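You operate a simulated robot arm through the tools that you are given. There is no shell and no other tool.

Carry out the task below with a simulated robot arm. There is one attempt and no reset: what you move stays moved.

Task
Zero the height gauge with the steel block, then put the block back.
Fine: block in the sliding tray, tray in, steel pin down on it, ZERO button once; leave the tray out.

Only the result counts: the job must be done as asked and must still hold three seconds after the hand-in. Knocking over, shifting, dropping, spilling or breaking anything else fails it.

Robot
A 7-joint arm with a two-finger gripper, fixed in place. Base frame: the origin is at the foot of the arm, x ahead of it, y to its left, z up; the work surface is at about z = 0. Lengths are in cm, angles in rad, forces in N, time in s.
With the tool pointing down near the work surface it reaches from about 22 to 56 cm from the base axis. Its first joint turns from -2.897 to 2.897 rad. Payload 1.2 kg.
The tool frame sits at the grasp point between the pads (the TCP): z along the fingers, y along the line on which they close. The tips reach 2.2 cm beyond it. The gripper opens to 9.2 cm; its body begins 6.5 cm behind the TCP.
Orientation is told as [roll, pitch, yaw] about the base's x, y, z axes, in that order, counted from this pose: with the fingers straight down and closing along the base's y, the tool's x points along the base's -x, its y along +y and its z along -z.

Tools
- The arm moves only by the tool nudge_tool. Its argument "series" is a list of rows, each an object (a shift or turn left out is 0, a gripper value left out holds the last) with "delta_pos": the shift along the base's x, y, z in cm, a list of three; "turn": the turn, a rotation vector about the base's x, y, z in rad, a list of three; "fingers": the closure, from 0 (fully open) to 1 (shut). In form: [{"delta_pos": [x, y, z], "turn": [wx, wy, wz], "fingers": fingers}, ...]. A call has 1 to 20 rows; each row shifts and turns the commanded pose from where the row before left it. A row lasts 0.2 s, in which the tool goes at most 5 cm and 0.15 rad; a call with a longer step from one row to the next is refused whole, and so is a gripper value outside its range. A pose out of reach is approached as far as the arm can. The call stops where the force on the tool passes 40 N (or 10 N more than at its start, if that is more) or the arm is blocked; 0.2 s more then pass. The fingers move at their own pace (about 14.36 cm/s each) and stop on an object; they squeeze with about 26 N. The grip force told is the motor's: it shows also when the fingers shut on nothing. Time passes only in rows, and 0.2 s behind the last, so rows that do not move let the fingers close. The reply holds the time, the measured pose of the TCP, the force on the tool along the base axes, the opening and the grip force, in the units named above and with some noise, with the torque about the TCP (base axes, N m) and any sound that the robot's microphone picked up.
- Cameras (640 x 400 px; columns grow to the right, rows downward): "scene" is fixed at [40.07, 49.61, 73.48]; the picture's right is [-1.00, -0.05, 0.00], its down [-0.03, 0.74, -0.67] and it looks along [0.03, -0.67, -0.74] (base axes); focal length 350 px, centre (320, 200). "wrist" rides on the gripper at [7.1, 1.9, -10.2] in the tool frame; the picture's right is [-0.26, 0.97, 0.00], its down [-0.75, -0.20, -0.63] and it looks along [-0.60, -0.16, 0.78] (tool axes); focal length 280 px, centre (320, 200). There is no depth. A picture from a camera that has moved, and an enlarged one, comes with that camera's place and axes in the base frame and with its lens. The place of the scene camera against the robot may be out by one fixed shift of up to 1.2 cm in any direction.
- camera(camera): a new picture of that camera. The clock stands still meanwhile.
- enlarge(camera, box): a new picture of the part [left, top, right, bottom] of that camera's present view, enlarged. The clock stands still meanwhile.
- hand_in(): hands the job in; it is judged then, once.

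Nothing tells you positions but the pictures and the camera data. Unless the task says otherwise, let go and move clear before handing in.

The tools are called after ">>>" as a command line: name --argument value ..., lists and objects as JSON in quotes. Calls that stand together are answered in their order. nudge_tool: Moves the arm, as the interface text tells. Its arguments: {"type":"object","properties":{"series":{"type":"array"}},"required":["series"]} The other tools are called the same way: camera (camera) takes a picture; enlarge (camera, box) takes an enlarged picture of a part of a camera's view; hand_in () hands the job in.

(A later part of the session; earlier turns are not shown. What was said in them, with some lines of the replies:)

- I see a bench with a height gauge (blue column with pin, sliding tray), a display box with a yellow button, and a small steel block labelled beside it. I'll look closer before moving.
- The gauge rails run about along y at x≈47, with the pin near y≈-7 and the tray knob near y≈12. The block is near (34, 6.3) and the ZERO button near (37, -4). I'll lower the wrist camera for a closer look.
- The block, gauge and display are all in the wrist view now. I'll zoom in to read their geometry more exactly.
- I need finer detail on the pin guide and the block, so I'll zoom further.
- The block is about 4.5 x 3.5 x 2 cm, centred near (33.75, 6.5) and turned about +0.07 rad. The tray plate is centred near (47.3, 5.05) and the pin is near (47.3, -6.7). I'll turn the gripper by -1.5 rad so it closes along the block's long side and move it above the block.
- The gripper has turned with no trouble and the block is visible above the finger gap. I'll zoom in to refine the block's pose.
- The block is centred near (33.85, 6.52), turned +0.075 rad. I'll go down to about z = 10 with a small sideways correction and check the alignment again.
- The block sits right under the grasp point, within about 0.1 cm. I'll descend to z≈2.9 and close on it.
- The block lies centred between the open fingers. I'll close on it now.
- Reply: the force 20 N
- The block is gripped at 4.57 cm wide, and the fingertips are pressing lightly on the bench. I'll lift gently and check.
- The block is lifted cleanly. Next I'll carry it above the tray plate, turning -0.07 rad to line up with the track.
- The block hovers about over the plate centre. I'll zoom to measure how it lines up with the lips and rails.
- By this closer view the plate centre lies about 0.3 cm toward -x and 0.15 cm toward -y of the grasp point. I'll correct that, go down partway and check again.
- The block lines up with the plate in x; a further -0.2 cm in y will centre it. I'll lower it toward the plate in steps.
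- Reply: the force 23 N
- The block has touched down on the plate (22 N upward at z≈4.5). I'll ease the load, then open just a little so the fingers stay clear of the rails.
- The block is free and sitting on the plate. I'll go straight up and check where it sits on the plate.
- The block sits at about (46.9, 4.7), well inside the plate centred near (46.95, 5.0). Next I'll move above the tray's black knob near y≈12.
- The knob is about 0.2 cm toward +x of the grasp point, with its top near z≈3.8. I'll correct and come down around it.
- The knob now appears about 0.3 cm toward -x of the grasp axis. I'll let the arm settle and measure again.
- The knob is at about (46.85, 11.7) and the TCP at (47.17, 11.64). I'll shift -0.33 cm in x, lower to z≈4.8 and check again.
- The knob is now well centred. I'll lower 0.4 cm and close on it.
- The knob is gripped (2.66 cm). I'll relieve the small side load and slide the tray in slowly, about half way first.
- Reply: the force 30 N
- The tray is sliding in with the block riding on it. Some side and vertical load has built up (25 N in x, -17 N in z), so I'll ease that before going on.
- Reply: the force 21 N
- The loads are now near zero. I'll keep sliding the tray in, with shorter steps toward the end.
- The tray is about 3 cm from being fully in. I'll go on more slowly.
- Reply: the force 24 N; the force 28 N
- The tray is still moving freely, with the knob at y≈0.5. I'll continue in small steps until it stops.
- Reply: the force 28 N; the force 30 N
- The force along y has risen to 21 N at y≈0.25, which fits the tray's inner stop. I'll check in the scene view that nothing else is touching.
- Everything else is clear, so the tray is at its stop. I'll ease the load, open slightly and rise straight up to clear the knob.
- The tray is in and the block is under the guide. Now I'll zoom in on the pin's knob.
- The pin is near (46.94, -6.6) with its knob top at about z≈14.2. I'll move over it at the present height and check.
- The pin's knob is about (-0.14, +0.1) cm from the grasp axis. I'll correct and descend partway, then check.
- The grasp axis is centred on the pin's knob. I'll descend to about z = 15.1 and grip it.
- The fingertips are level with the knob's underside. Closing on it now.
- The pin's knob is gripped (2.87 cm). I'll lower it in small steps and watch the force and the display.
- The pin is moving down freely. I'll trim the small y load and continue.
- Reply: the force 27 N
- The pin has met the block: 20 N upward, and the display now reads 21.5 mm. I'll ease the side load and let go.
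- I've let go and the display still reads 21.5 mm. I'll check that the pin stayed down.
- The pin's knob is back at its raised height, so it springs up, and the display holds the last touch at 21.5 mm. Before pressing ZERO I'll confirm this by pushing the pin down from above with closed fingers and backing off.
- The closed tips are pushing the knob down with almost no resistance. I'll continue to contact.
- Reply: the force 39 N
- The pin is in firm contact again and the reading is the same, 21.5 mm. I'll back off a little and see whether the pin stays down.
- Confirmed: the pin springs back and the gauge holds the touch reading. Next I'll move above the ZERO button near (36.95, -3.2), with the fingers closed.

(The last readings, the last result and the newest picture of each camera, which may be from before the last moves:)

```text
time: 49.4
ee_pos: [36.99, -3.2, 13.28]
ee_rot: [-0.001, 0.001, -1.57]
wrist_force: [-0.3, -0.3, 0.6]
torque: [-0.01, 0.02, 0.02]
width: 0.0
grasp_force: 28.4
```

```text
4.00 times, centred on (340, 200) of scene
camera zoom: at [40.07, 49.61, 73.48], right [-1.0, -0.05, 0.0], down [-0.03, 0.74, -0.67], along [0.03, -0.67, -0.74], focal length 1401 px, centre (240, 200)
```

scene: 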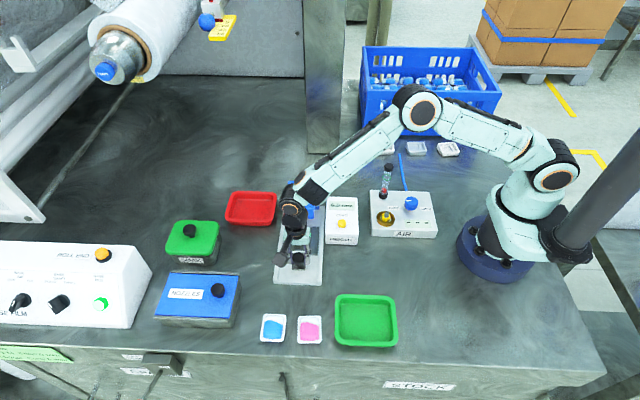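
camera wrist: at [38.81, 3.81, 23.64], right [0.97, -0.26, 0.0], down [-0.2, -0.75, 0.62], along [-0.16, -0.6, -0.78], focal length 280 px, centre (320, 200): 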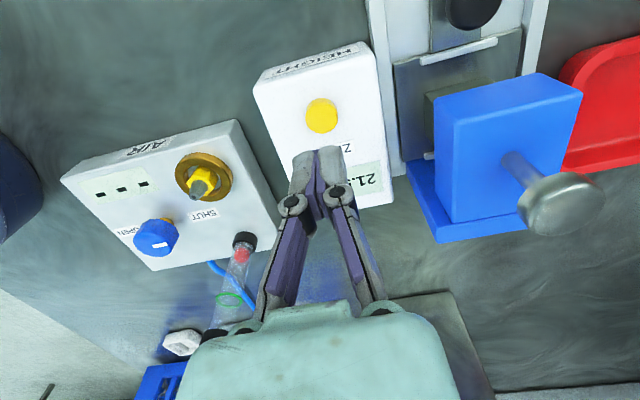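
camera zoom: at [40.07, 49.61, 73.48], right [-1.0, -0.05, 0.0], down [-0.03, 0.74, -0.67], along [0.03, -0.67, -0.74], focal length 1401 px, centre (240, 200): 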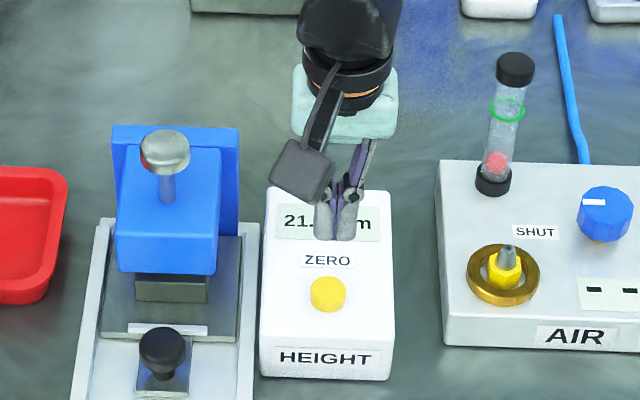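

The closed tips are right above the button. I'll come down close to it first.

>>> nudge_tool --series '[{"delta_pos": [0.05, -0.03, -2]}, {"delta_pos": [0, 0, -2]}, {"delta_pos": [0, 0, -1.2]}, {"delta_pos": [0, 0, 0]}]'

>>> enlarge --camera "wrist" --box '[220, 90, 420, 250]'

>>> enlarge --camera "scene" --box '[300, 150, 380, 250]'

```text
time: 50.4
ee_pos: [37.06, -3.3, 7.84]
ee_rot: [-0.001, 0.0, -1.57]
wrist_force: [0.3, -0.6, -0.1]
torque: [0.02, -0.01, 0.03]
width: 0.01
grasp_force: 27.6
```

```text
2.50 times, centred on (320, 170) of wrist
camera zoom: at [38.83, 3.7, 18.25], right [0.97, -0.26, 0.0], down [-0.2, -0.75, 0.62], along [-0.16, -0.6, -0.78], focal length 701 px, centre (320, 275)
```

zoom: 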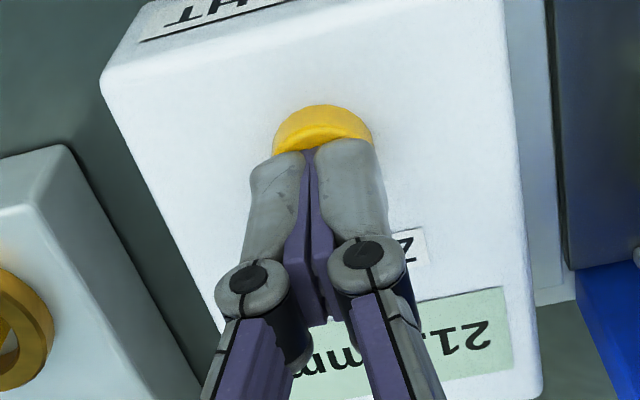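

```text
4.00 times, centred on (340, 200) of scene
camera zoom: at [40.07, 49.61, 73.48], right [-1.0, -0.05, 0.0], down [-0.03, 0.74, -0.67], along [0.03, -0.67, -0.74], focal length 1401 px, centre (240, 200)
```

zoom: 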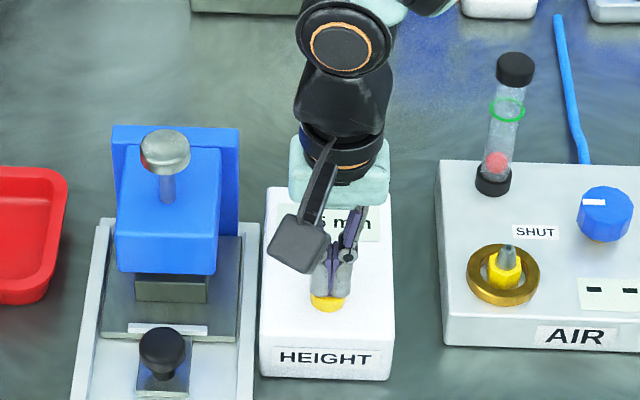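

>>> nudge_tool --series '[{"delta_pos": [0, 0, -0.15]}, {"delta_pos": [0, 0, -0.15]}, {"delta_pos": [0, 0, 0]}]'

```text
time: 51.2
ee_pos: [37.08, -3.41, 7.62]
ee_rot: [0.001, 0.0, -1.57]
wrist_force: [0.5, -0.5, 2.0]
torque: [0.01, 0.01, 0.01]
width: 0.6
grasp_force: 28.1
```

The tips touch the button (2 N). I'll press a little further.

>>> nudge_tool --series '[{"delta_pos": [0, 0, -0.1]}, {"delta_pos": [0, 0, 0]}]'

>>> enlarge --camera "wrist" --box '[220, 90, 420, 250]'

```text
time: 51.8
ee_pos: [36.96, -3.35, 7.46]
ee_rot: [0.001, 0.0, -1.57]
wrist_force: [0.5, -1.1, 1.2]
torque: [-0.04, -0.02, 0.02]
width: 0.01
grasp_force: 28.0
heard: click
```

```text
2.50 times, centred on (320, 170) of wrist
camera zoom: at [38.83, 3.69, 17.82], right [0.97, -0.26, 0.0], down [-0.2, -0.75, 0.63], along [-0.16, -0.6, -0.78], focal length 701 px, centre (320, 275)
```

zoom: 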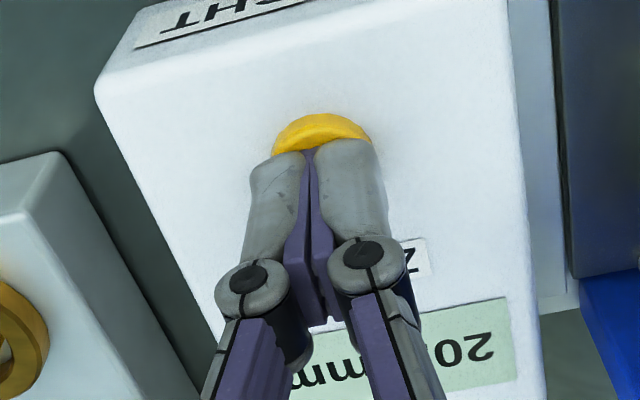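

I heard a click and the display now starts with "20.". That was the single press, so I'll go straight up and read the display.

>>> nudge_tool --series '[{"delta_pos": [0, 0, 1.5]}, {"delta_pos": [0, 0, 3]}, {"delta_pos": [0, 0, 4]}, {"delta_pos": [0, 0, 3]}, {"delta_pos": [0, 0, 0]}]'

>>> camera --camera "wrist"

>>> enlarge --camera "scene" --box '[250, 150, 380, 300]'

```text
time: 53.0
ee_pos: [37.06, -3.53, 18.97]
ee_rot: [0.0, 0.0, -1.571]
wrist_force: [0.1, 0.7, -0.2]
torque: [0.03, 0.01, 0.0]
width: 0.0
grasp_force: 28.1
```

```text
taken
camera wrist: at [38.93, 3.51, 29.38], right [0.97, -0.26, 0.0], down [-0.2, -0.75, 0.62], along [-0.16, -0.6, -0.78], focal length 280 px, centre (320, 200)
```

wrist: 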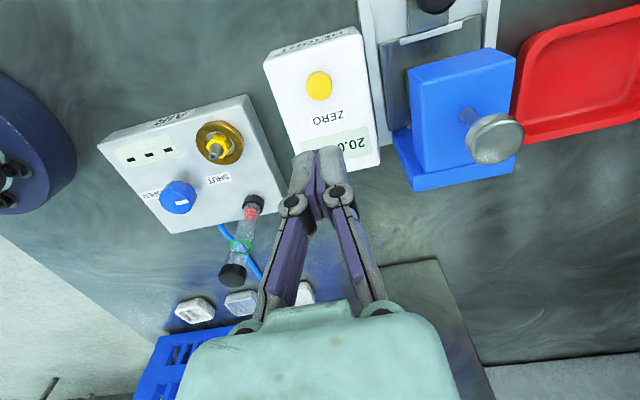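

```text
2.67 times, centred on (315, 225) of scene
camera zoom: at [40.07, 49.61, 73.48], right [-1.0, -0.05, 0.0], down [-0.03, 0.74, -0.67], along [0.03, -0.67, -0.74], focal length 934 px, centre (333, 133)
```

zoom: 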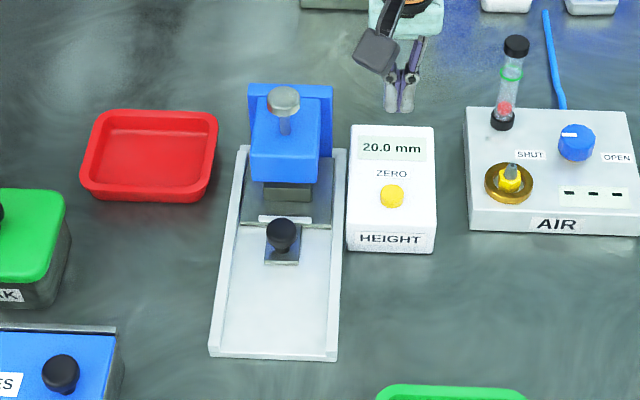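

The display reads 20.0 mm, so the gauge is set. Next I'll return to the tray knob, open the fingers and pull the tray out.

>>> nudge_tool --series '[{"delta_pos": [2, 1.4, 0], "fingers": 0.44}, {"delta_pos": [2.5, 1.4, 0]}, {"delta_pos": [2.7, 1.3, 0]}, {"delta_pos": [2.6, 1.0, 0]}, {"delta_pos": [0, 0, -3]}, {"delta_pos": [0, 0, -3]}, {"delta_pos": [0, 0, 0]}]'

>>> camera --camera "wrist"

>>> enlarge --camera "wrist" --box '[220, 40, 420, 200]'

>>> enlarge --camera "scene" --box '[250, 130, 370, 280]'

```text
time: 54.6
ee_pos: [46.64, 1.84, 12.95]
ee_rot: [0.0, -0.001, -1.571]
wrist_force: [0.3, -0.3, -0.5]
torque: [0.0, 0.01, 0.0]
width: 5.17
grasp_force: 0.1
```

```text
taken
camera wrist: at [48.46, 8.93, 23.26], right [0.97, -0.26, 0.0], down [-0.2, -0.75, 0.62], along [-0.16, -0.6, -0.78], focal length 280 px, centre (320, 200)
```

wrist: 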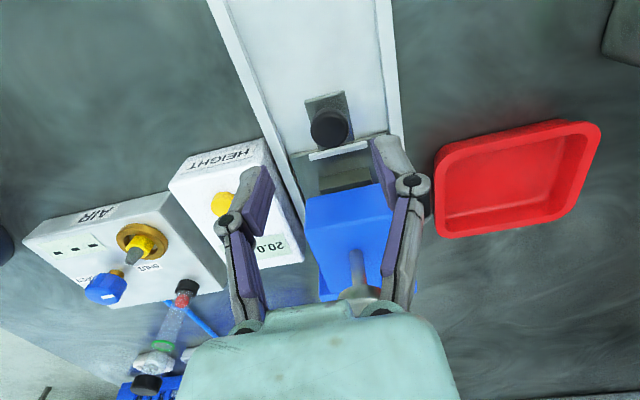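

```text
2.50 times, centred on (320, 120) of wrist
camera zoom: at [48.46, 8.93, 23.26], right [0.97, -0.26, 0.0], down [-0.2, -0.75, 0.62], along [-0.16, -0.6, -0.78], focal length 701 px, centre (320, 400)
```

zoom: 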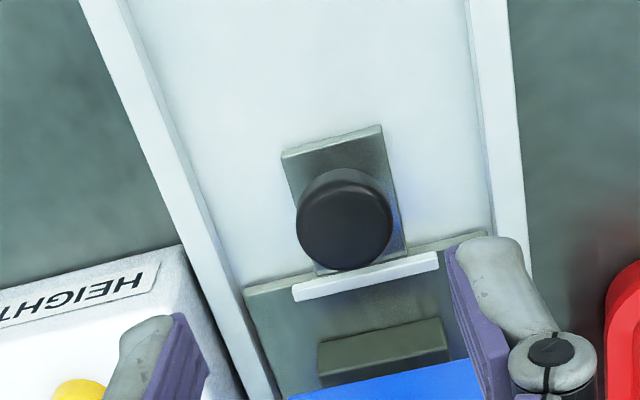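

```text
2.67 times, centred on (310, 205) of scene
camera zoom: at [40.07, 49.61, 73.48], right [-1.0, -0.05, 0.0], down [-0.03, 0.74, -0.67], along [0.03, -0.67, -0.74], focal length 934 px, centre (347, 187)
```

zoom: 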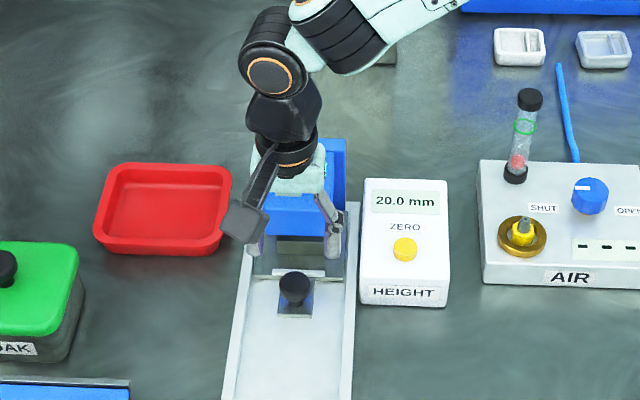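

The knob is at about (46.9, 0.3). I'll correct, descend part way and check.

>>> nudge_tool --series '[{"delta_pos": [0.3, -1.35, 0]}, {"delta_pos": [0, 0, -2.5]}, {"delta_pos": [0, 0, -2.5]}, {"delta_pos": [0, 0, -1.8]}, {"delta_pos": [0, 0, 0]}]'

>>> enlarge --camera "wrist" --box '[220, 90, 420, 250]'

>>> enlarge --camera "scene" --box '[260, 160, 350, 260]'

```text
time: 55.8
ee_pos: [46.98, 0.45, 6.41]
ee_rot: [-0.001, 0.001, -1.572]
wrist_force: [-0.4, -0.1, 0.8]
torque: [0.01, -0.01, 0.04]
width: 5.15
grasp_force: 0.0
```

```text
2.50 times, centred on (320, 170) of wrist
camera zoom: at [48.83, 7.55, 16.66], right [0.97, -0.26, 0.0], down [-0.2, -0.75, 0.62], along [-0.16, -0.6, -0.78], focal length 701 px, centre (320, 275)
```

zoom: 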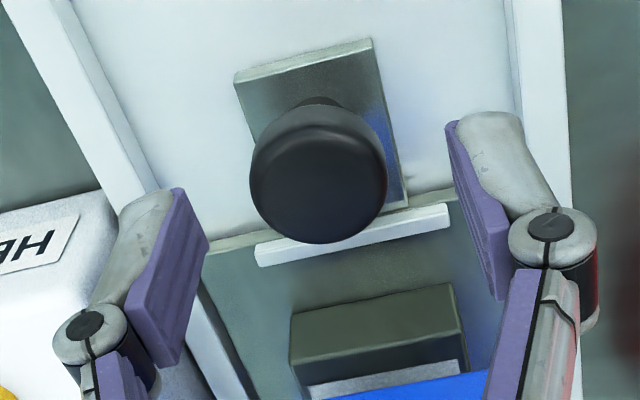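

```text
4.00 times, centred on (305, 210) of scene
camera zoom: at [40.07, 49.61, 73.48], right [-1.0, -0.05, 0.0], down [-0.03, 0.74, -0.67], along [0.03, -0.67, -0.74], focal length 1401 px, centre (380, 160)
```

zoom: 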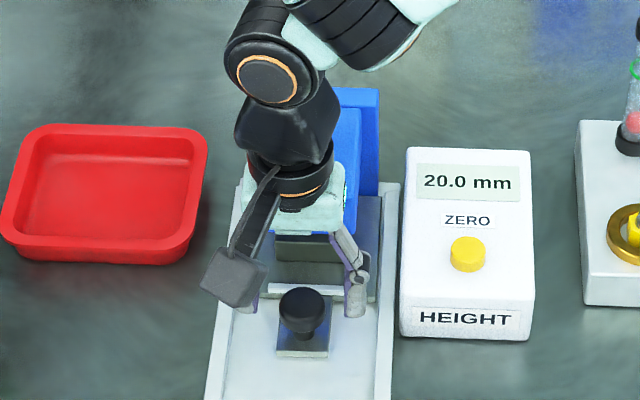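

The knob is centred between the fingers. I'll lower to z≈4.6 and close.

>>> nudge_tool --series '[{"delta_pos": [0, 0, -0.7]}, {"delta_pos": [0, 0, -0.7]}, {"delta_pos": [0, 0, -0.4]}, {"delta_pos": [0, 0, 0]}, {"fingers": 1}, {"fingers": 1}, {"fingers": 1}, {"fingers": 1}]'

>>> enlarge --camera "wrist" --box '[220, 90, 420, 250]'

```text
time: 57.6
ee_pos: [47.0, 0.7, 4.42]
ee_rot: [0.003, 0.001, -1.572]
wrist_force: [-2.9, 0.8, 14.8]
torque: [-0.01, 0.04, -0.04]
width: 2.69
grasp_force: 27.8
```

```text
2.50 times, centred on (320, 170) of wrist
camera zoom: at [48.79, 7.72, 14.85], right [0.97, -0.26, 0.0], down [-0.2, -0.75, 0.62], along [-0.16, -0.6, -0.78], focal length 701 px, centre (320, 275)
```

zoom: 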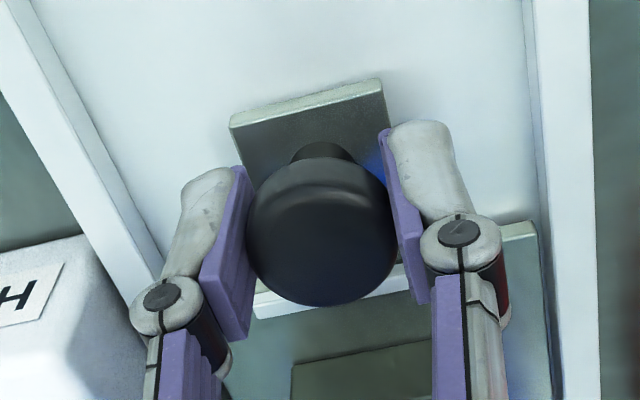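

The knob is gripped. I'll pull the tray out gently in stages, watching the loads.

>>> nudge_tool --series '[{"delta_pos": [0, 0, 0.04]}, {"delta_pos": [0, 0.3, 0]}, {"delta_pos": [0, 0.5, 0]}, {"delta_pos": [0, 0.6, 0]}, {"delta_pos": [0, 0.6, 0]}, {"delta_pos": [0, 0.6, 0]}, {"delta_pos": [0, 0.4, 0]}, {"delta_pos": [0, 0, 0]}]'

>>> enlarge --camera "scene" --box '[260, 160, 350, 290]'

```text
time: 59.4
ee_pos: [46.98, 3.53, 4.49]
ee_rot: [-0.001, -0.001, -1.571]
wrist_force: [14.1, 0.4, -13.1]
torque: [-0.13, -0.09, -0.01]
width: 2.65
grasp_force: 28.3
```

```text
3.08 times, centred on (305, 225) of scene
camera zoom: at [40.07, 49.61, 73.48], right [-1.0, -0.05, 0.0], down [-0.03, 0.74, -0.67], along [0.03, -0.67, -0.74], focal length 1077 px, centre (366, 123)
```

zoom: 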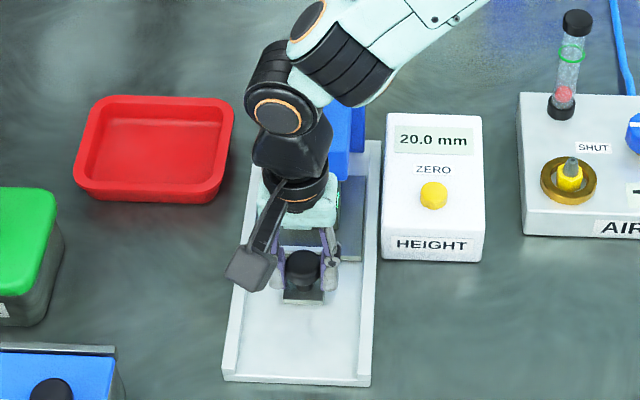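

>>> nudge_tool --series '[{"delta_pos": [0.04, 0.2, -0.03]}, {"delta_pos": [0, 0.5, 0]}, {"delta_pos": [0, 0.6, 0]}, {"delta_pos": [0, 0.6, 0]}, {"delta_pos": [0, 0.6, 0]}, {"delta_pos": [0, 0.4, 0]}, {"delta_pos": [0, 0, 0]}]'

```text
time: 61.0
ee_pos: [47.02, 6.54, 4.38]
ee_rot: [-0.001, -0.001, -1.57]
wrist_force: [-15.5, 0.7, 20.3]
torque: [-0.04, 0.17, -0.04]
width: 2.65
grasp_force: 28.0
```

>>> nudge_tool --series '[{"delta_pos": [-0.04, 0.2, 0.05]}, {"delta_pos": [0, 0.5, 0]}, {"delta_pos": [0, 0.6, 0]}, {"delta_pos": [0, 0.6, 0]}, {"delta_pos": [0, 0.6, 0]}, {"delta_pos": [0, 0.4, 0]}, {"delta_pos": [0, 0, 0]}]'

>>> camera --camera "wrist"

```text
time: 62.6
ee_pos: [46.92, 9.25, 4.43]
ee_rot: [-0.001, -0.001, -1.57]
wrist_force: [-4.6, -0.2, -8.5]
torque: [-0.04, 0.02, -0.03]
width: 2.65
grasp_force: 28.4
```

```text
taken
camera wrist: at [48.8, 16.31, 14.69], right [0.96, -0.26, 0.0], down [-0.2, -0.75, 0.63], along [-0.16, -0.6, -0.78], focal length 280 px, centre (320, 200)
```

wrist: 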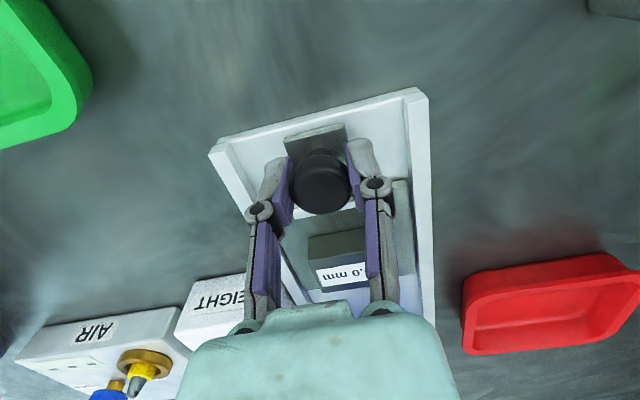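

About 2.7 cm remain to the tray's original place. I'll go on slowly and watch for the stop.

>>> nudge_tool --series '[{"delta_pos": [0, 0.4, -0.02]}, {"delta_pos": [0, 0.5, 0]}, {"delta_pos": [0, 0.5, 0]}, {"delta_pos": [0, 0.4, 0]}, {"delta_pos": [0, 0.3, 0]}, {"delta_pos": [0, 0, 0]}]'

```text
time: 64.0
ee_pos: [47.0, 11.52, 4.37]
ee_rot: [-0.002, -0.001, -1.57]
wrist_force: [-8.3, 0.7, 2.8]
torque: [-0.04, 0.1, 0.04]
width: 2.68
grasp_force: 28.2
```

>>> nudge_tool --series '[{"delta_pos": [-0.02, 0.15, 0]}, {"delta_pos": [0, 0.15, 0]}, {"delta_pos": [0, 0, 0]}]'

>>> enlarge --camera "scene" --box '[260, 220, 340, 300]'

>>> camera --camera "wrist"

```text
time: 64.8
ee_pos: [47.0, 11.72, 4.33]
ee_rot: [-0.002, 0.001, -1.57]
wrist_force: [-14.4, 0.7, 12.8]
torque: [-0.14, 0.14, 0.01]
width: 2.65
grasp_force: 27.7
```

```text
5.00 times, centred on (300, 260) of scene
camera zoom: at [40.07, 49.61, 73.48], right [-1.0, -0.05, 0.0], down [-0.03, 0.74, -0.67], along [0.03, -0.67, -0.74], focal length 1751 px, centre (420, -100)
```

zoom: 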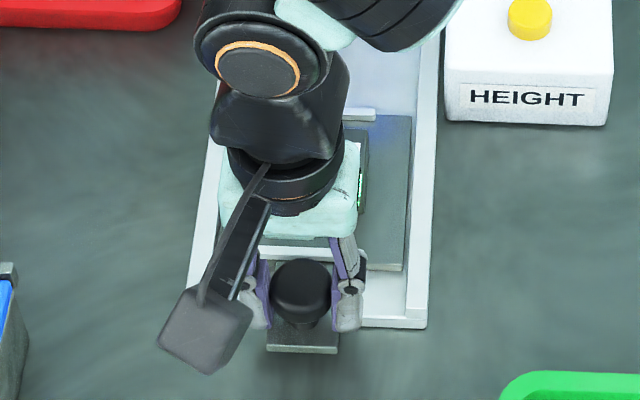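

```text
taken
camera wrist: at [48.82, 18.74, 14.69], right [0.97, -0.26, 0.0], down [-0.2, -0.75, 0.63], along [-0.16, -0.6, -0.78], focal length 280 px, centre (320, 200)
```

wrist: 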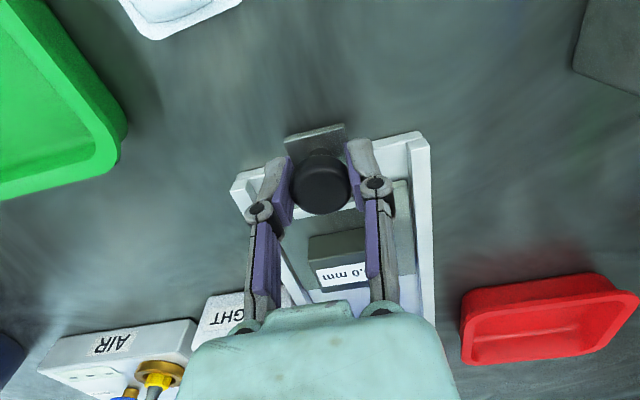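

Against the first picture, the tray still lacks about 0.6 cm. I'll keep pulling gently.

>>> nudge_tool --series '[{"delta_pos": [-0.04, 0.15, 0.03]}, {"delta_pos": [0, 0.2, 0]}, {"delta_pos": [0, 0, 0]}]'

```text
time: 65.6
ee_pos: [46.98, 12.02, 4.27]
ee_rot: [0.001, 0.0, -1.572]
wrist_force: [-0.5, 0.0, -0.2]
torque: [0.03, -0.06, 0.05]
width: 2.68
grasp_force: 28.2
```

>>> nudge_tool --series '[{"delta_pos": [0, 0.15, 0]}, {"delta_pos": [0, 0.1, 0]}, {"delta_pos": [0, 0, 0]}]'

>>> enlarge --camera "scene" --box '[260, 220, 340, 300]'

```text
time: 66.4
ee_pos: [46.89, 12.14, 4.35]
ee_rot: [0.002, -0.001, -1.574]
wrist_force: [7.5, -8.2, -7.9]
torque: [0.19, -0.01, 0.05]
width: 2.64
grasp_force: 27.8
```

```text
5.00 times, centred on (300, 260) of scene
camera zoom: at [40.07, 49.61, 73.48], right [-1.0, -0.05, 0.0], down [-0.03, 0.74, -0.67], along [0.03, -0.67, -0.74], focal length 1751 px, centre (420, -100)
```

zoom: 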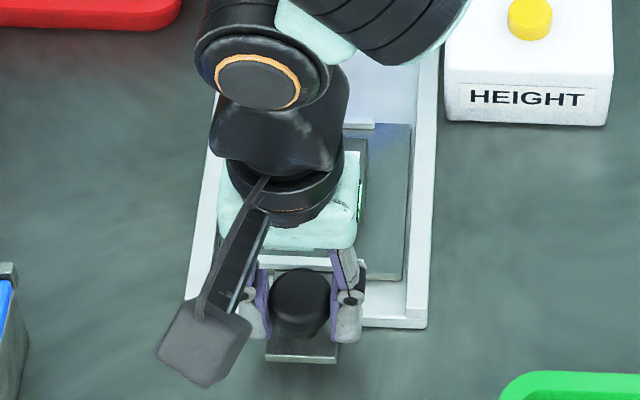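

The tray has met its outer stop and matches the first picture. I'll ease off, open and rise.

>>> nudge_tool --series '[{"delta_pos": [0, -0.03, 0]}, {"fingers": 0.44}, {"delta_pos": [0, 0, 0]}, {"delta_pos": [0, 0, 0]}, {"delta_pos": [0, 0, 1]}, {"delta_pos": [0, 0, 2.5]}, {"delta_pos": [0, 0, 3]}, {"delta_pos": [0, 0, 2]}, {"delta_pos": [0, -2.4, 0]}, {"delta_pos": [0, -2.4, 0]}, {"delta_pos": [0, -2.4, 0]}, {"delta_pos": [0, 0, 0]}]'

>>> camera --camera "wrist"

>>> enlarge --camera "wrist" --box '[220, 20, 420, 180]'

>>> enlarge --camera "scene" --box '[250, 160, 410, 300]'

```text
time: 69.0
ee_pos: [46.9, 5.09, 12.86]
ee_rot: [0.0, 0.001, -1.571]
wrist_force: [-0.6, -0.4, -0.6]
torque: [0.0, -0.01, -0.01]
width: 5.15
grasp_force: 0.1
```

```text
taken
camera wrist: at [48.78, 12.11, 23.14], right [0.97, -0.26, 0.0], down [-0.2, -0.75, 0.62], along [-0.16, -0.6, -0.78], focal length 280 px, centre (320, 200)
```

wrist: 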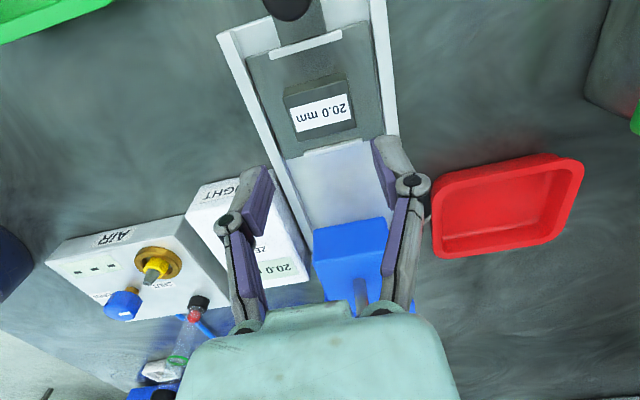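

```text
2.50 times, centred on (320, 100) of wrist
camera zoom: at [48.78, 12.11, 23.14], right [0.97, -0.26, 0.0], down [-0.2, -0.75, 0.62], along [-0.16, -0.6, -0.78], focal length 701 px, centre (320, 450)
```

zoom: 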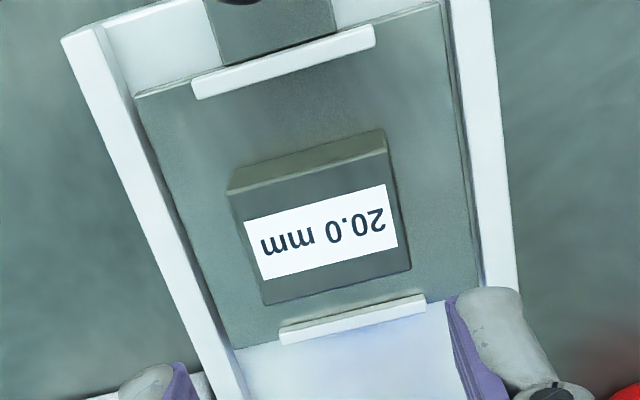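

```text
2.86 times, centred on (330, 230) of scene
camera zoom: at [40.07, 49.61, 73.48], right [-1.0, -0.05, 0.0], down [-0.03, 0.74, -0.67], along [0.03, -0.67, -0.74], focal length 1000 px, centre (291, 114)
```

zoom: 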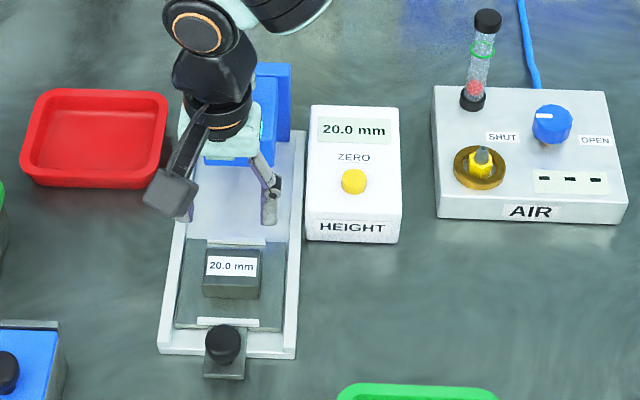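

The tray is exactly where it started and the block sits at about (46.85, 4.74). I'll line up over it, descend part way and check.

>>> nudge_tool --series '[{"delta_pos": [-0.03, -0.25, -1], "fingers": 0.4}, {"delta_pos": [0, 0, -2]}, {"delta_pos": [0, 0, -2.5]}, {"delta_pos": [0, 0, 0]}]'

>>> enlarge --camera "wrist" --box '[200, 60, 440, 260]'

>>> enlarge --camera "scene" --box '[260, 220, 340, 300]'

```text
time: 70.0
ee_pos: [46.81, 4.9, 7.29]
ee_rot: [0.0, 0.0, -1.57]
wrist_force: [0.3, 0.0, -0.4]
torque: [0.01, 0.01, -0.03]
width: 5.52
grasp_force: 0.1
```

```text
2.00 times, centred on (320, 160) of wrist
camera zoom: at [48.71, 11.87, 17.65], right [0.97, -0.26, 0.0], down [-0.2, -0.75, 0.62], along [-0.16, -0.6, -0.78], focal length 561 px, centre (320, 280)
```

zoom: 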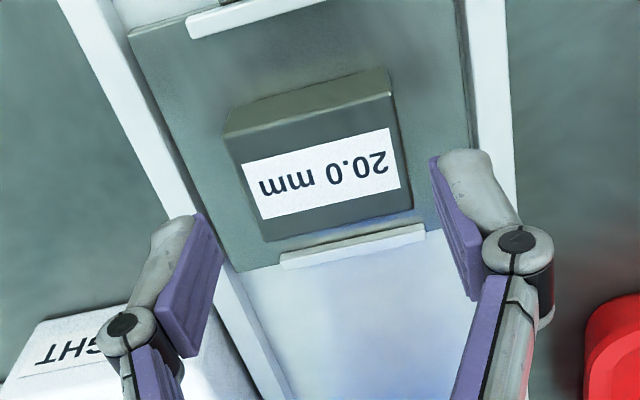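

```text
5.00 times, centred on (300, 260) of scene
camera zoom: at [40.07, 49.61, 73.48], right [-1.0, -0.05, 0.0], down [-0.03, 0.74, -0.67], along [0.03, -0.67, -0.74], focal length 1751 px, centre (420, -100)
```

zoom: 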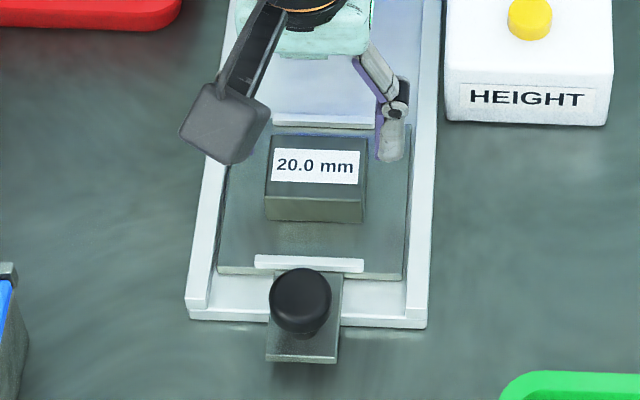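

The block is well centred. I'll lower around it in steps.

>>> nudge_tool --series '[{"delta_pos": [0.03, 0, -1]}, {"delta_pos": [0, 0, -1]}, {"delta_pos": [0, 0, -0.5]}, {"delta_pos": [0, 0, -0.25]}, {"delta_pos": [0, 0, 0]}]'

>>> enlarge --camera "wrist" --box '[200, 60, 440, 260]'

```text
time: 71.2
ee_pos: [46.91, 4.72, 4.81]
ee_rot: [-0.002, 0.001, -1.571]
wrist_force: [0.3, 0.4, -0.6]
torque: [0.0, 0.01, -0.01]
width: 5.52
grasp_force: 0.0
```

```text
2.00 times, centred on (320, 160) of wrist
camera zoom: at [48.69, 11.85, 15.09], right [0.97, -0.26, 0.0], down [-0.2, -0.75, 0.63], along [-0.16, -0.6, -0.78], focal length 561 px, centre (320, 280)
```

zoom: 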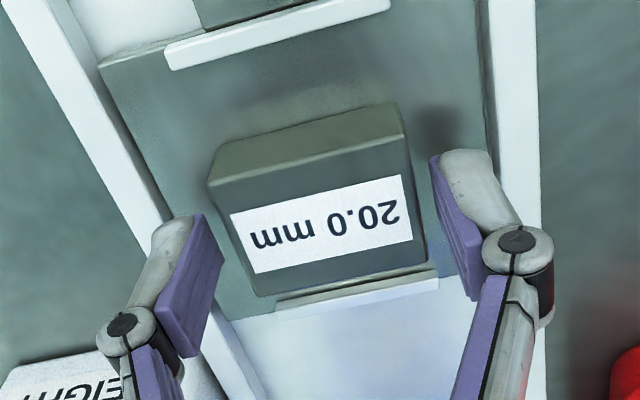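

>>> nudge_tool --series '[{"delta_pos": [0, 0, -0.2]}, {"delta_pos": [0, 0, 0]}, {"fingers": 1}, {"fingers": 1}, {"fingers": 1}, {"fingers": 1}]'

>>> enlarge --camera "wrist" --box '[200, 60, 440, 260]'

```text
time: 72.6
ee_pos: [46.94, 4.92, 4.52]
ee_rot: [0.002, 0.0, -1.571]
wrist_force: [0.6, -0.3, 7.5]
torque: [-0.03, 0.06, 0.04]
width: 4.57
grasp_force: 25.9
```

```text
2.00 times, centred on (320, 160) of wrist
camera zoom: at [48.67, 11.86, 14.92], right [0.97, -0.26, 0.0], down [-0.2, -0.75, 0.62], along [-0.16, -0.6, -0.78], focal length 561 px, centre (320, 280)
```

zoom: 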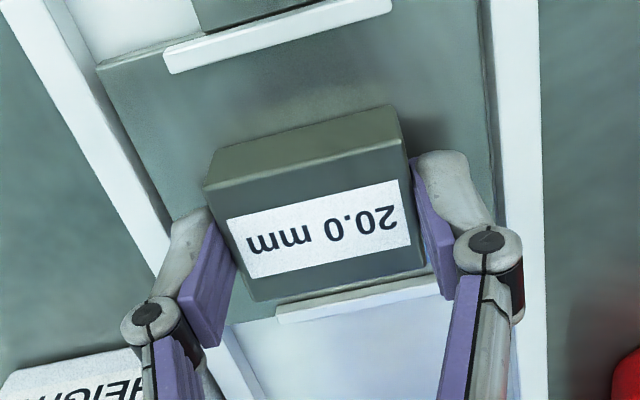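

The block is gripped again. I'll lift it clear of the tray.

>>> nudge_tool --series '[{"delta_pos": [0, 0, 0.5]}, {"delta_pos": [0, 0, 1]}, {"delta_pos": [0, 0, 2]}, {"delta_pos": [0, 0, 2.5]}, {"delta_pos": [0, 0, 0]}]'

>>> enlarge --camera "scene" --box '[250, 160, 410, 300]'

```text
time: 73.8
ee_pos: [47.07, 5.11, 10.49]
ee_rot: [0.001, 0.0, -1.57]
wrist_force: [0.4, 0.1, -1.9]
torque: [0.0, -0.01, 0.0]
width: 4.56
grasp_force: 26.0
```

```text
2.86 times, centred on (330, 230) of scene
camera zoom: at [40.07, 49.61, 73.48], right [-1.0, -0.05, 0.0], down [-0.03, 0.74, -0.67], along [0.03, -0.67, -0.74], focal length 1000 px, centre (291, 114)
```

zoom: 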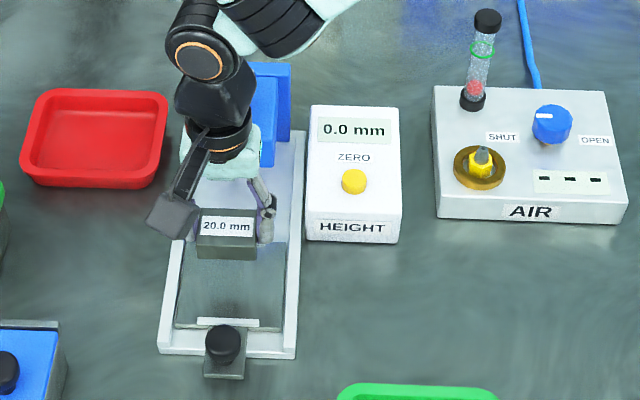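

The block is lifted and the display has returned to 0.0 mm with no block in the tray. Next I'll carry it back over its starting place, turning +0.073 rad.

>>> nudge_tool --series '[{"delta_pos": [-2, 0.2, 0], "turn": [0, 0, 0.072]}, {"delta_pos": [-2.8, 0.3, 0]}, {"delta_pos": [-2.8, 0.3, 0]}, {"delta_pos": [-2.8, 0.4, 0]}, {"delta_pos": [-2.4, 0.4, 0]}, {"delta_pos": [0, 0, 0]}]'

>>> camera --camera "wrist"

>>> enlarge --camera "scene" --box '[250, 160, 410, 300]'

```text
time: 75.2
ee_pos: [33.83, 6.68, 10.38]
ee_rot: [0.0, 0.001, -1.5]
wrist_force: [-0.4, 0.4, -2.6]
torque: [-0.01, -0.01, 0.04]
width: 4.54
grasp_force: 26.0
```

```text
taken
camera wrist: at [35.23, 13.7, 20.76], right [0.98, -0.19, 0.0], down [-0.15, -0.77, 0.62], along [-0.12, -0.61, -0.78], focal length 280 px, centre (320, 200)
```

wrist: 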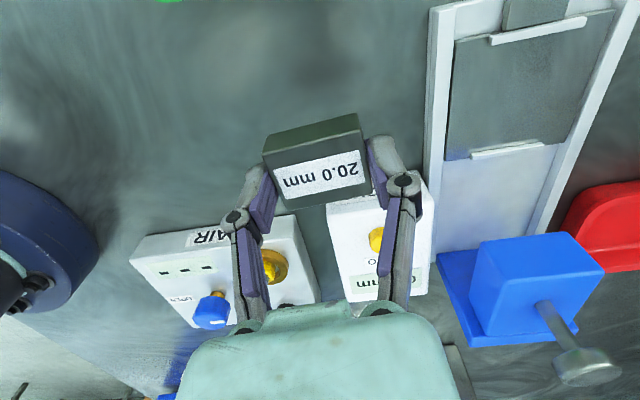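

```text
2.86 times, centred on (330, 230) of scene
camera zoom: at [40.07, 49.61, 73.48], right [-1.0, -0.05, 0.0], down [-0.03, 0.74, -0.67], along [0.03, -0.67, -0.74], focal length 1000 px, centre (291, 114)
```

zoom: 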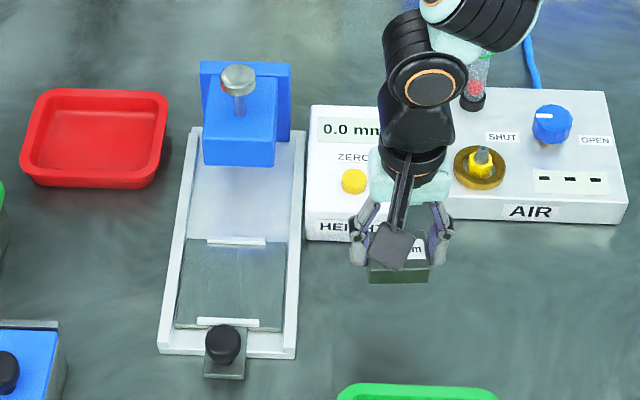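

The TCP is at about (33.84, 6.48), within 0.1 cm of the target. I'll lower to just above the bench and check again.

>>> nudge_tool --series '[{"delta_pos": [0.08, 0.05, -2]}, {"delta_pos": [0, 0, -2]}, {"delta_pos": [0, 0, -1.5]}, {"delta_pos": [0, 0, -1]}, {"delta_pos": [0, 0, 0]}]'

>>> camera --camera "wrist"

>>> enlarge --camera "scene" --box '[310, 220, 400, 300]'

```text
time: 76.4
ee_pos: [34.15, 6.56, 3.99]
ee_rot: [0.001, 0.001, -1.497]
wrist_force: [1.1, -0.4, -3.1]
torque: [0.0, 0.03, 0.01]
width: 4.59
grasp_force: 26.1
```

```text
taken
camera wrist: at [35.35, 13.61, 14.3], right [0.98, -0.19, 0.0], down [-0.15, -0.77, 0.63], along [-0.12, -0.61, -0.78], focal length 280 px, centre (320, 200)
```

wrist: 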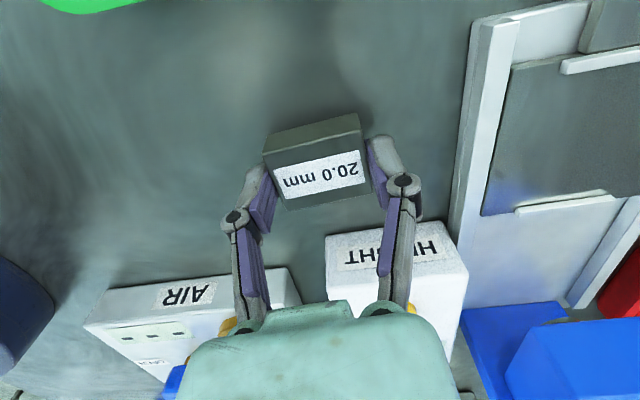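

```text
5.00 times, centred on (355, 260) of scene
camera zoom: at [40.07, 49.61, 73.48], right [-1.0, -0.05, 0.0], down [-0.03, 0.74, -0.67], along [0.03, -0.67, -0.74], focal length 1751 px, centre (145, -100)
```

zoom: 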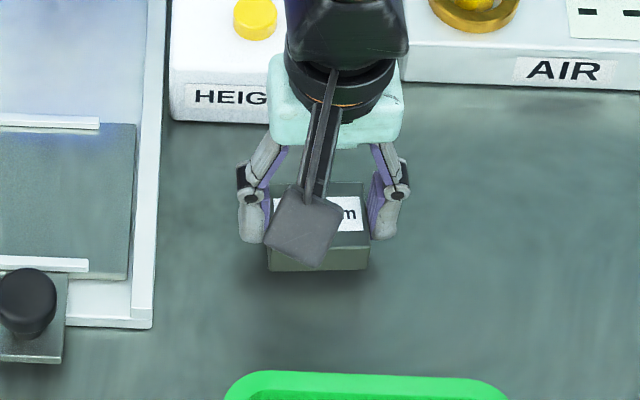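

The position is within about 0.1 cm. I'll correct y slightly and lower the last centimetre in small steps.

>>> nudge_tool --series '[{"delta_pos": [-0.02, 0.12, -0.4]}, {"delta_pos": [0, 0, -0.3]}, {"delta_pos": [0, 0, -0.1]}, {"delta_pos": [0, 0, 0]}]'

>>> enlarge --camera "scene" --box '[310, 220, 400, 300]'

>>> enlarge --camera "wrist" --box '[220, 90, 420, 250]'

```text
time: 77.4
ee_pos: [34.12, 6.62, 3.15]
ee_rot: [0.0, -0.001, -1.499]
wrist_force: [0.3, -0.2, -1.4]
torque: [0.02, 0.0, 0.0]
width: 4.54
grasp_force: 26.1
```

```text
5.00 times, centred on (355, 260) of scene
camera zoom: at [40.07, 49.61, 73.48], right [-1.0, -0.05, 0.0], down [-0.03, 0.74, -0.67], along [0.03, -0.67, -0.74], focal length 1751 px, centre (145, -100)
```

zoom: 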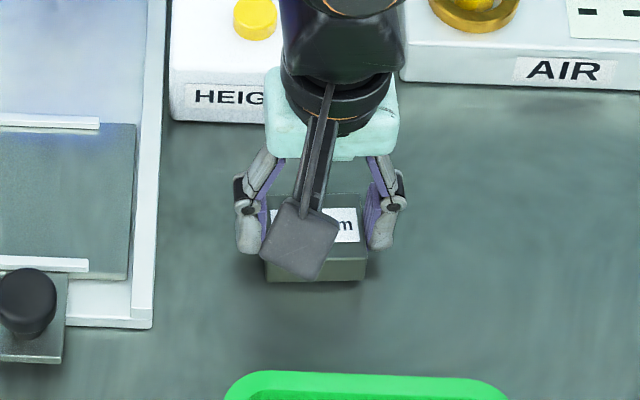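

```text
2.50 times, centred on (320, 170) of wrist
camera zoom: at [35.45, 13.74, 13.54], right [0.98, -0.19, 0.0], down [-0.15, -0.77, 0.62], along [-0.12, -0.61, -0.78], focal length 701 px, centre (320, 275)
```

zoom: 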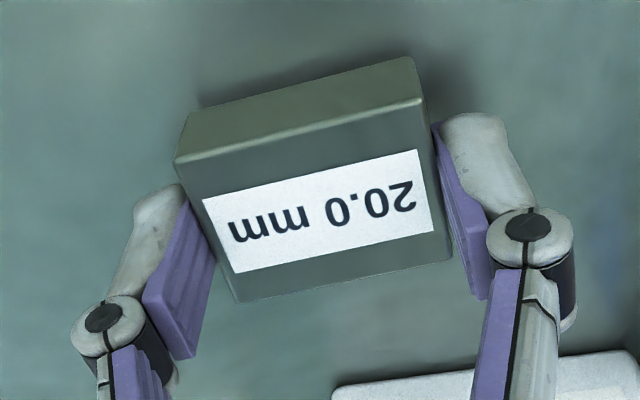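

>>> nudge_tool --series '[{"delta_pos": [-0.1, 0, -0.1]}, {"delta_pos": [0, 0, -0.1]}, {"delta_pos": [0, 0, 0]}]'

>>> enlarge --camera "scene" --box '[310, 220, 400, 300]'

```text
time: 78.2
ee_pos: [33.98, 6.59, 2.92]
ee_rot: [-0.001, 0.0, -1.497]
wrist_force: [-0.4, 0.7, -1.4]
torque: [0.02, -0.01, -0.01]
width: 4.57
grasp_force: 25.9
```

```text
5.00 times, centred on (355, 260) of scene
camera zoom: at [40.07, 49.61, 73.48], right [-1.0, -0.05, 0.0], down [-0.03, 0.74, -0.67], along [0.03, -0.67, -0.74], focal length 1751 px, centre (145, -100)
```

zoom: 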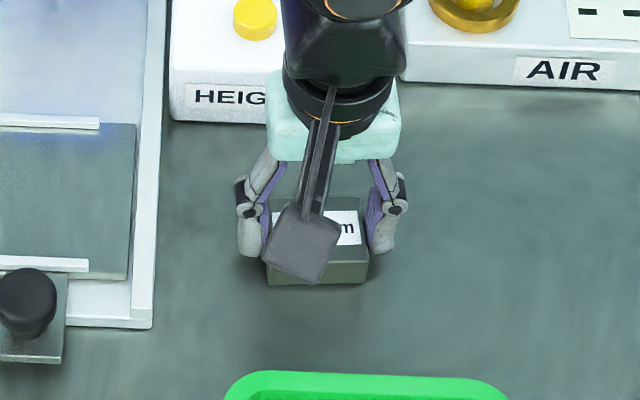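

>>> nudge_tool --series '[{"delta_pos": [0, 0, -0.08]}, {"delta_pos": [0, 0, 0]}]'

```text
time: 78.8
ee_pos: [34.08, 6.57, 2.91]
ee_rot: [-0.002, 0.0, -1.499]
wrist_force: [0.8, 0.7, -1.3]
torque: [-0.01, 0.01, 0.03]
width: 4.55
grasp_force: 26.3
```

>>> nudge_tool --series '[{"delta_pos": [-0.03, 0, -0.08]}, {"delta_pos": [0, 0, 0]}]'

>>> camera --camera "wrist"

```text
time: 79.4
ee_pos: [34.01, 6.61, 2.89]
ee_rot: [0.0, 0.0, -1.498]
wrist_force: [-0.4, 0.2, -2.4]
torque: [-0.02, -0.01, 0.01]
width: 4.59
grasp_force: 26.4
```

```text
taken
camera wrist: at [35.35, 13.78, 13.2], right [0.98, -0.19, 0.0], down [-0.15, -0.77, 0.63], along [-0.12, -0.61, -0.78], focal length 280 px, centre (320, 200)
```

wrist: 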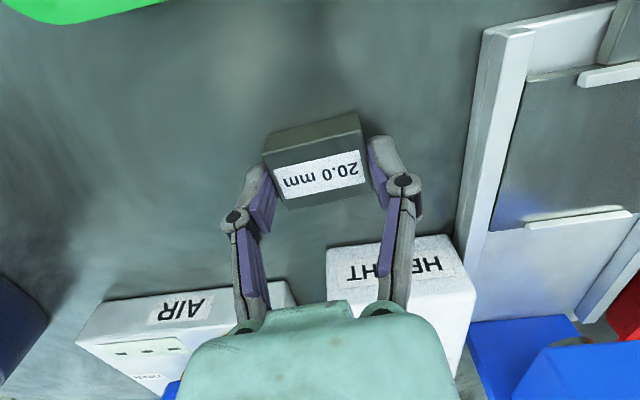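

>>> nudge_tool --series '[{"delta_pos": [0, 0, -0.07]}, {"delta_pos": [0, 0, 0]}]'

```text
time: 80.0
ee_pos: [34.06, 6.69, 2.89]
ee_rot: [0.002, -0.001, -1.498]
wrist_force: [-1.5, -1.1, 2.4]
torque: [0.01, -0.07, 0.0]
width: 4.56
grasp_force: 26.1
```

The block has touched the bench. I'll check its position against the first picture before letting go.

>>> enlarge --camera "wrist" --box '[220, 90, 420, 250]'

>>> enlarge --camera "scene" --box '[250, 160, 410, 300]'

```text
2.50 times, centred on (320, 170) of wrist
camera zoom: at [35.35, 13.79, 13.13], right [0.98, -0.19, 0.0], down [-0.15, -0.77, 0.63], along [-0.12, -0.61, -0.78], focal length 701 px, centre (320, 275)
```

zoom: 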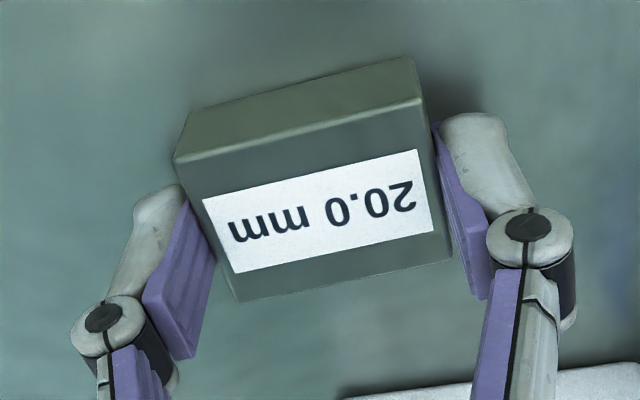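

```text
2.86 times, centred on (330, 230) of scene
camera zoom: at [40.07, 49.61, 73.48], right [-1.0, -0.05, 0.0], down [-0.03, 0.74, -0.67], along [0.03, -0.67, -0.74], focal length 1000 px, centre (291, 114)
```

zoom: 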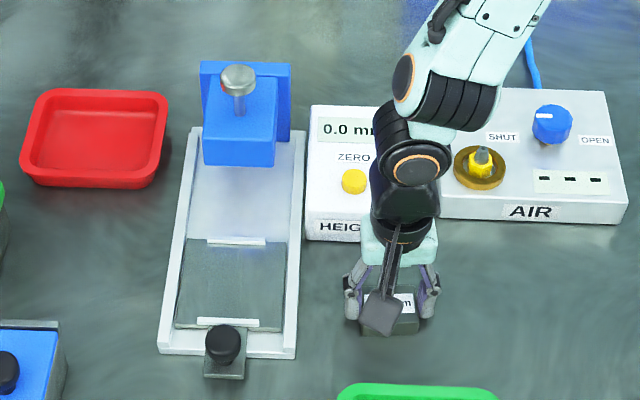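

The block matches its original place in the scene picture. I'll let go and rise straight up.

>>> nudge_tool --series '[{"delta_pos": [0, 0, 0], "fingers": 0.38}, {"delta_pos": [0, 0, 0]}, {"delta_pos": [0, 0, 0]}, {"delta_pos": [0, 0, 0.7]}, {"delta_pos": [0, 0, 2]}, {"delta_pos": [0, 0, 3]}, {"delta_pos": [0, 0, 4]}, {"delta_pos": [0, 0, 4]}, {"delta_pos": [0, 0, 4]}, {"delta_pos": [0, 0, 0]}]'

>>> camera --camera "wrist"

>>> enlarge --camera "scene" --box '[250, 160, 410, 300]'

>>> enlarge --camera "wrist" --box '[290, 30, 360, 105]'

```text
time: 82.2
ee_pos: [34.13, 6.37, 20.58]
ee_rot: [0.001, -0.001, -1.499]
wrist_force: [0.3, 0.6, 0.2]
torque: [0.0, -0.01, 0.01]
width: 5.71
grasp_force: 0.1
```

```text
taken
camera wrist: at [35.49, 13.55, 30.87], right [0.98, -0.19, 0.0], down [-0.15, -0.77, 0.63], along [-0.12, -0.61, -0.78], focal length 280 px, centre (320, 200)
```

wrist: 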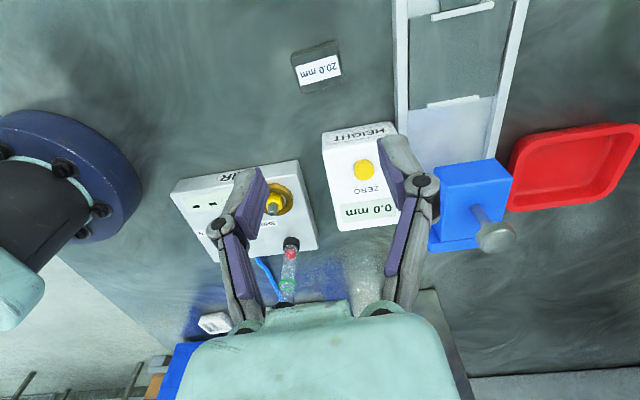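

```text
2.86 times, centred on (330, 230) of scene
camera zoom: at [40.07, 49.61, 73.48], right [-1.0, -0.05, 0.0], down [-0.03, 0.74, -0.67], along [0.03, -0.67, -0.74], focal length 1000 px, centre (291, 114)
```

zoom: 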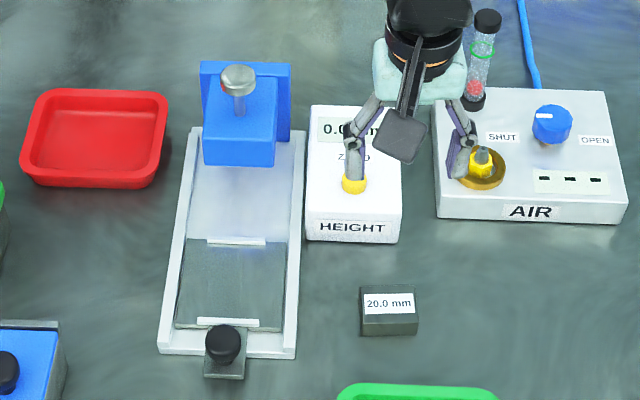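

```text
5.33 times, centred on (325, 68) of wrist
camera zoom: at [35.49, 13.55, 30.87], right [0.98, -0.19, 0.0], down [-0.15, -0.77, 0.63], along [-0.12, -0.61, -0.78], focal length 1495 px, centre (293, 907)
```

zoom: 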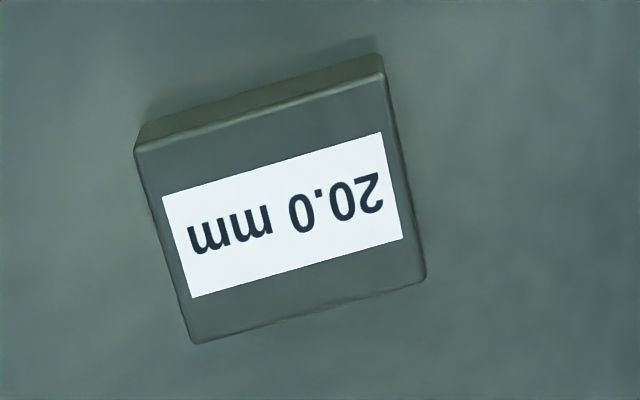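

The block is back in its spot, the tray is out and the pin is up. I'll move the arm well clear and take a last look.

>>> nudge_tool --series '[{"delta_pos": [0, -0.5, 4]}, {"delta_pos": [0, -0.5, 4]}, {"delta_pos": [0, -0.5, 4]}, {"delta_pos": [0, -0.5, 4]}, {"delta_pos": [0, 0, 0]}, {"delta_pos": [0, 0, 0]}]'

>>> camera --camera "scene"

>>> enlarge --camera "scene" --box '[250, 160, 410, 300]'

```text
time: 83.6
ee_pos: [33.9, 4.34, 36.69]
ee_rot: [-0.001, 0.0, -1.501]
wrist_force: [-0.8, 0.5, -0.2]
torque: [0.0, 0.0, 0.0]
width: 5.7
grasp_force: 0.0
```

```text
taken
```

scene: 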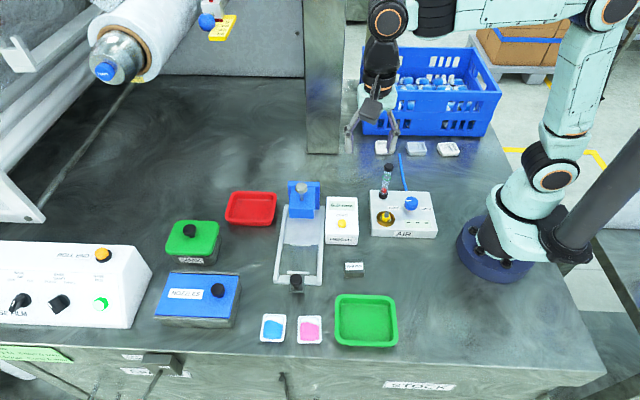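

```text
2.86 times, centred on (330, 230) of scene
camera zoom: at [40.07, 49.61, 73.48], right [-1.0, -0.05, 0.0], down [-0.03, 0.74, -0.67], along [0.03, -0.67, -0.74], focal length 1000 px, centre (291, 114)
```

zoom: 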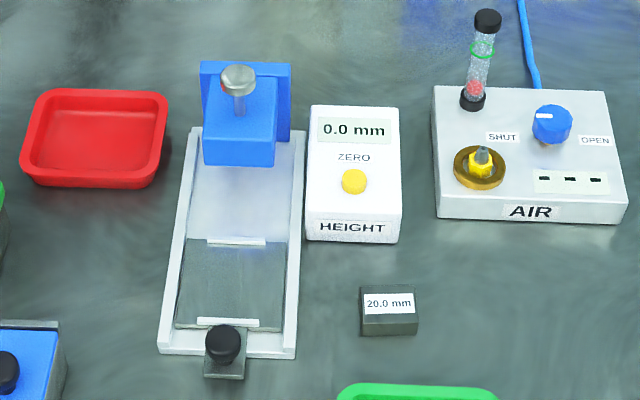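

Everything matches the first picture: the block is in its place, the tray is out, the pin is up and nothing else has moved. With the pin touched to the block, one ZERO press took the reading from 21.5 to 20.0 mm, so I'm handing in.

>>> hand_in

```text
The job is handed in.
```

The height gauge is zeroed and the job is handed in; I haven't seen the verdict.

- **Touch:** I put the block in the tray, slid the tray in to its stop and lowered the pin onto the block. The display read 21.5 mm. The pin springs back up when released, but the display held that reading. I pushed the pin down a second time to confirm this and got 21.5 mm again.
- **Zero:** I pressed ZERO once, with the pin already back up. It clicked, and the display changed from 21.5 to 20.0 mm, matching the block's label. It went to 0.0 mm when I took the block out of the tray, as it read at the start.
- **Put back:** The block is back in its original spot at the same angle, to within about a millimetre in the scene picture. The tray is fully out and the pin is up.

Nothing else looked moved in the last picture. The gripper is open and well clear.
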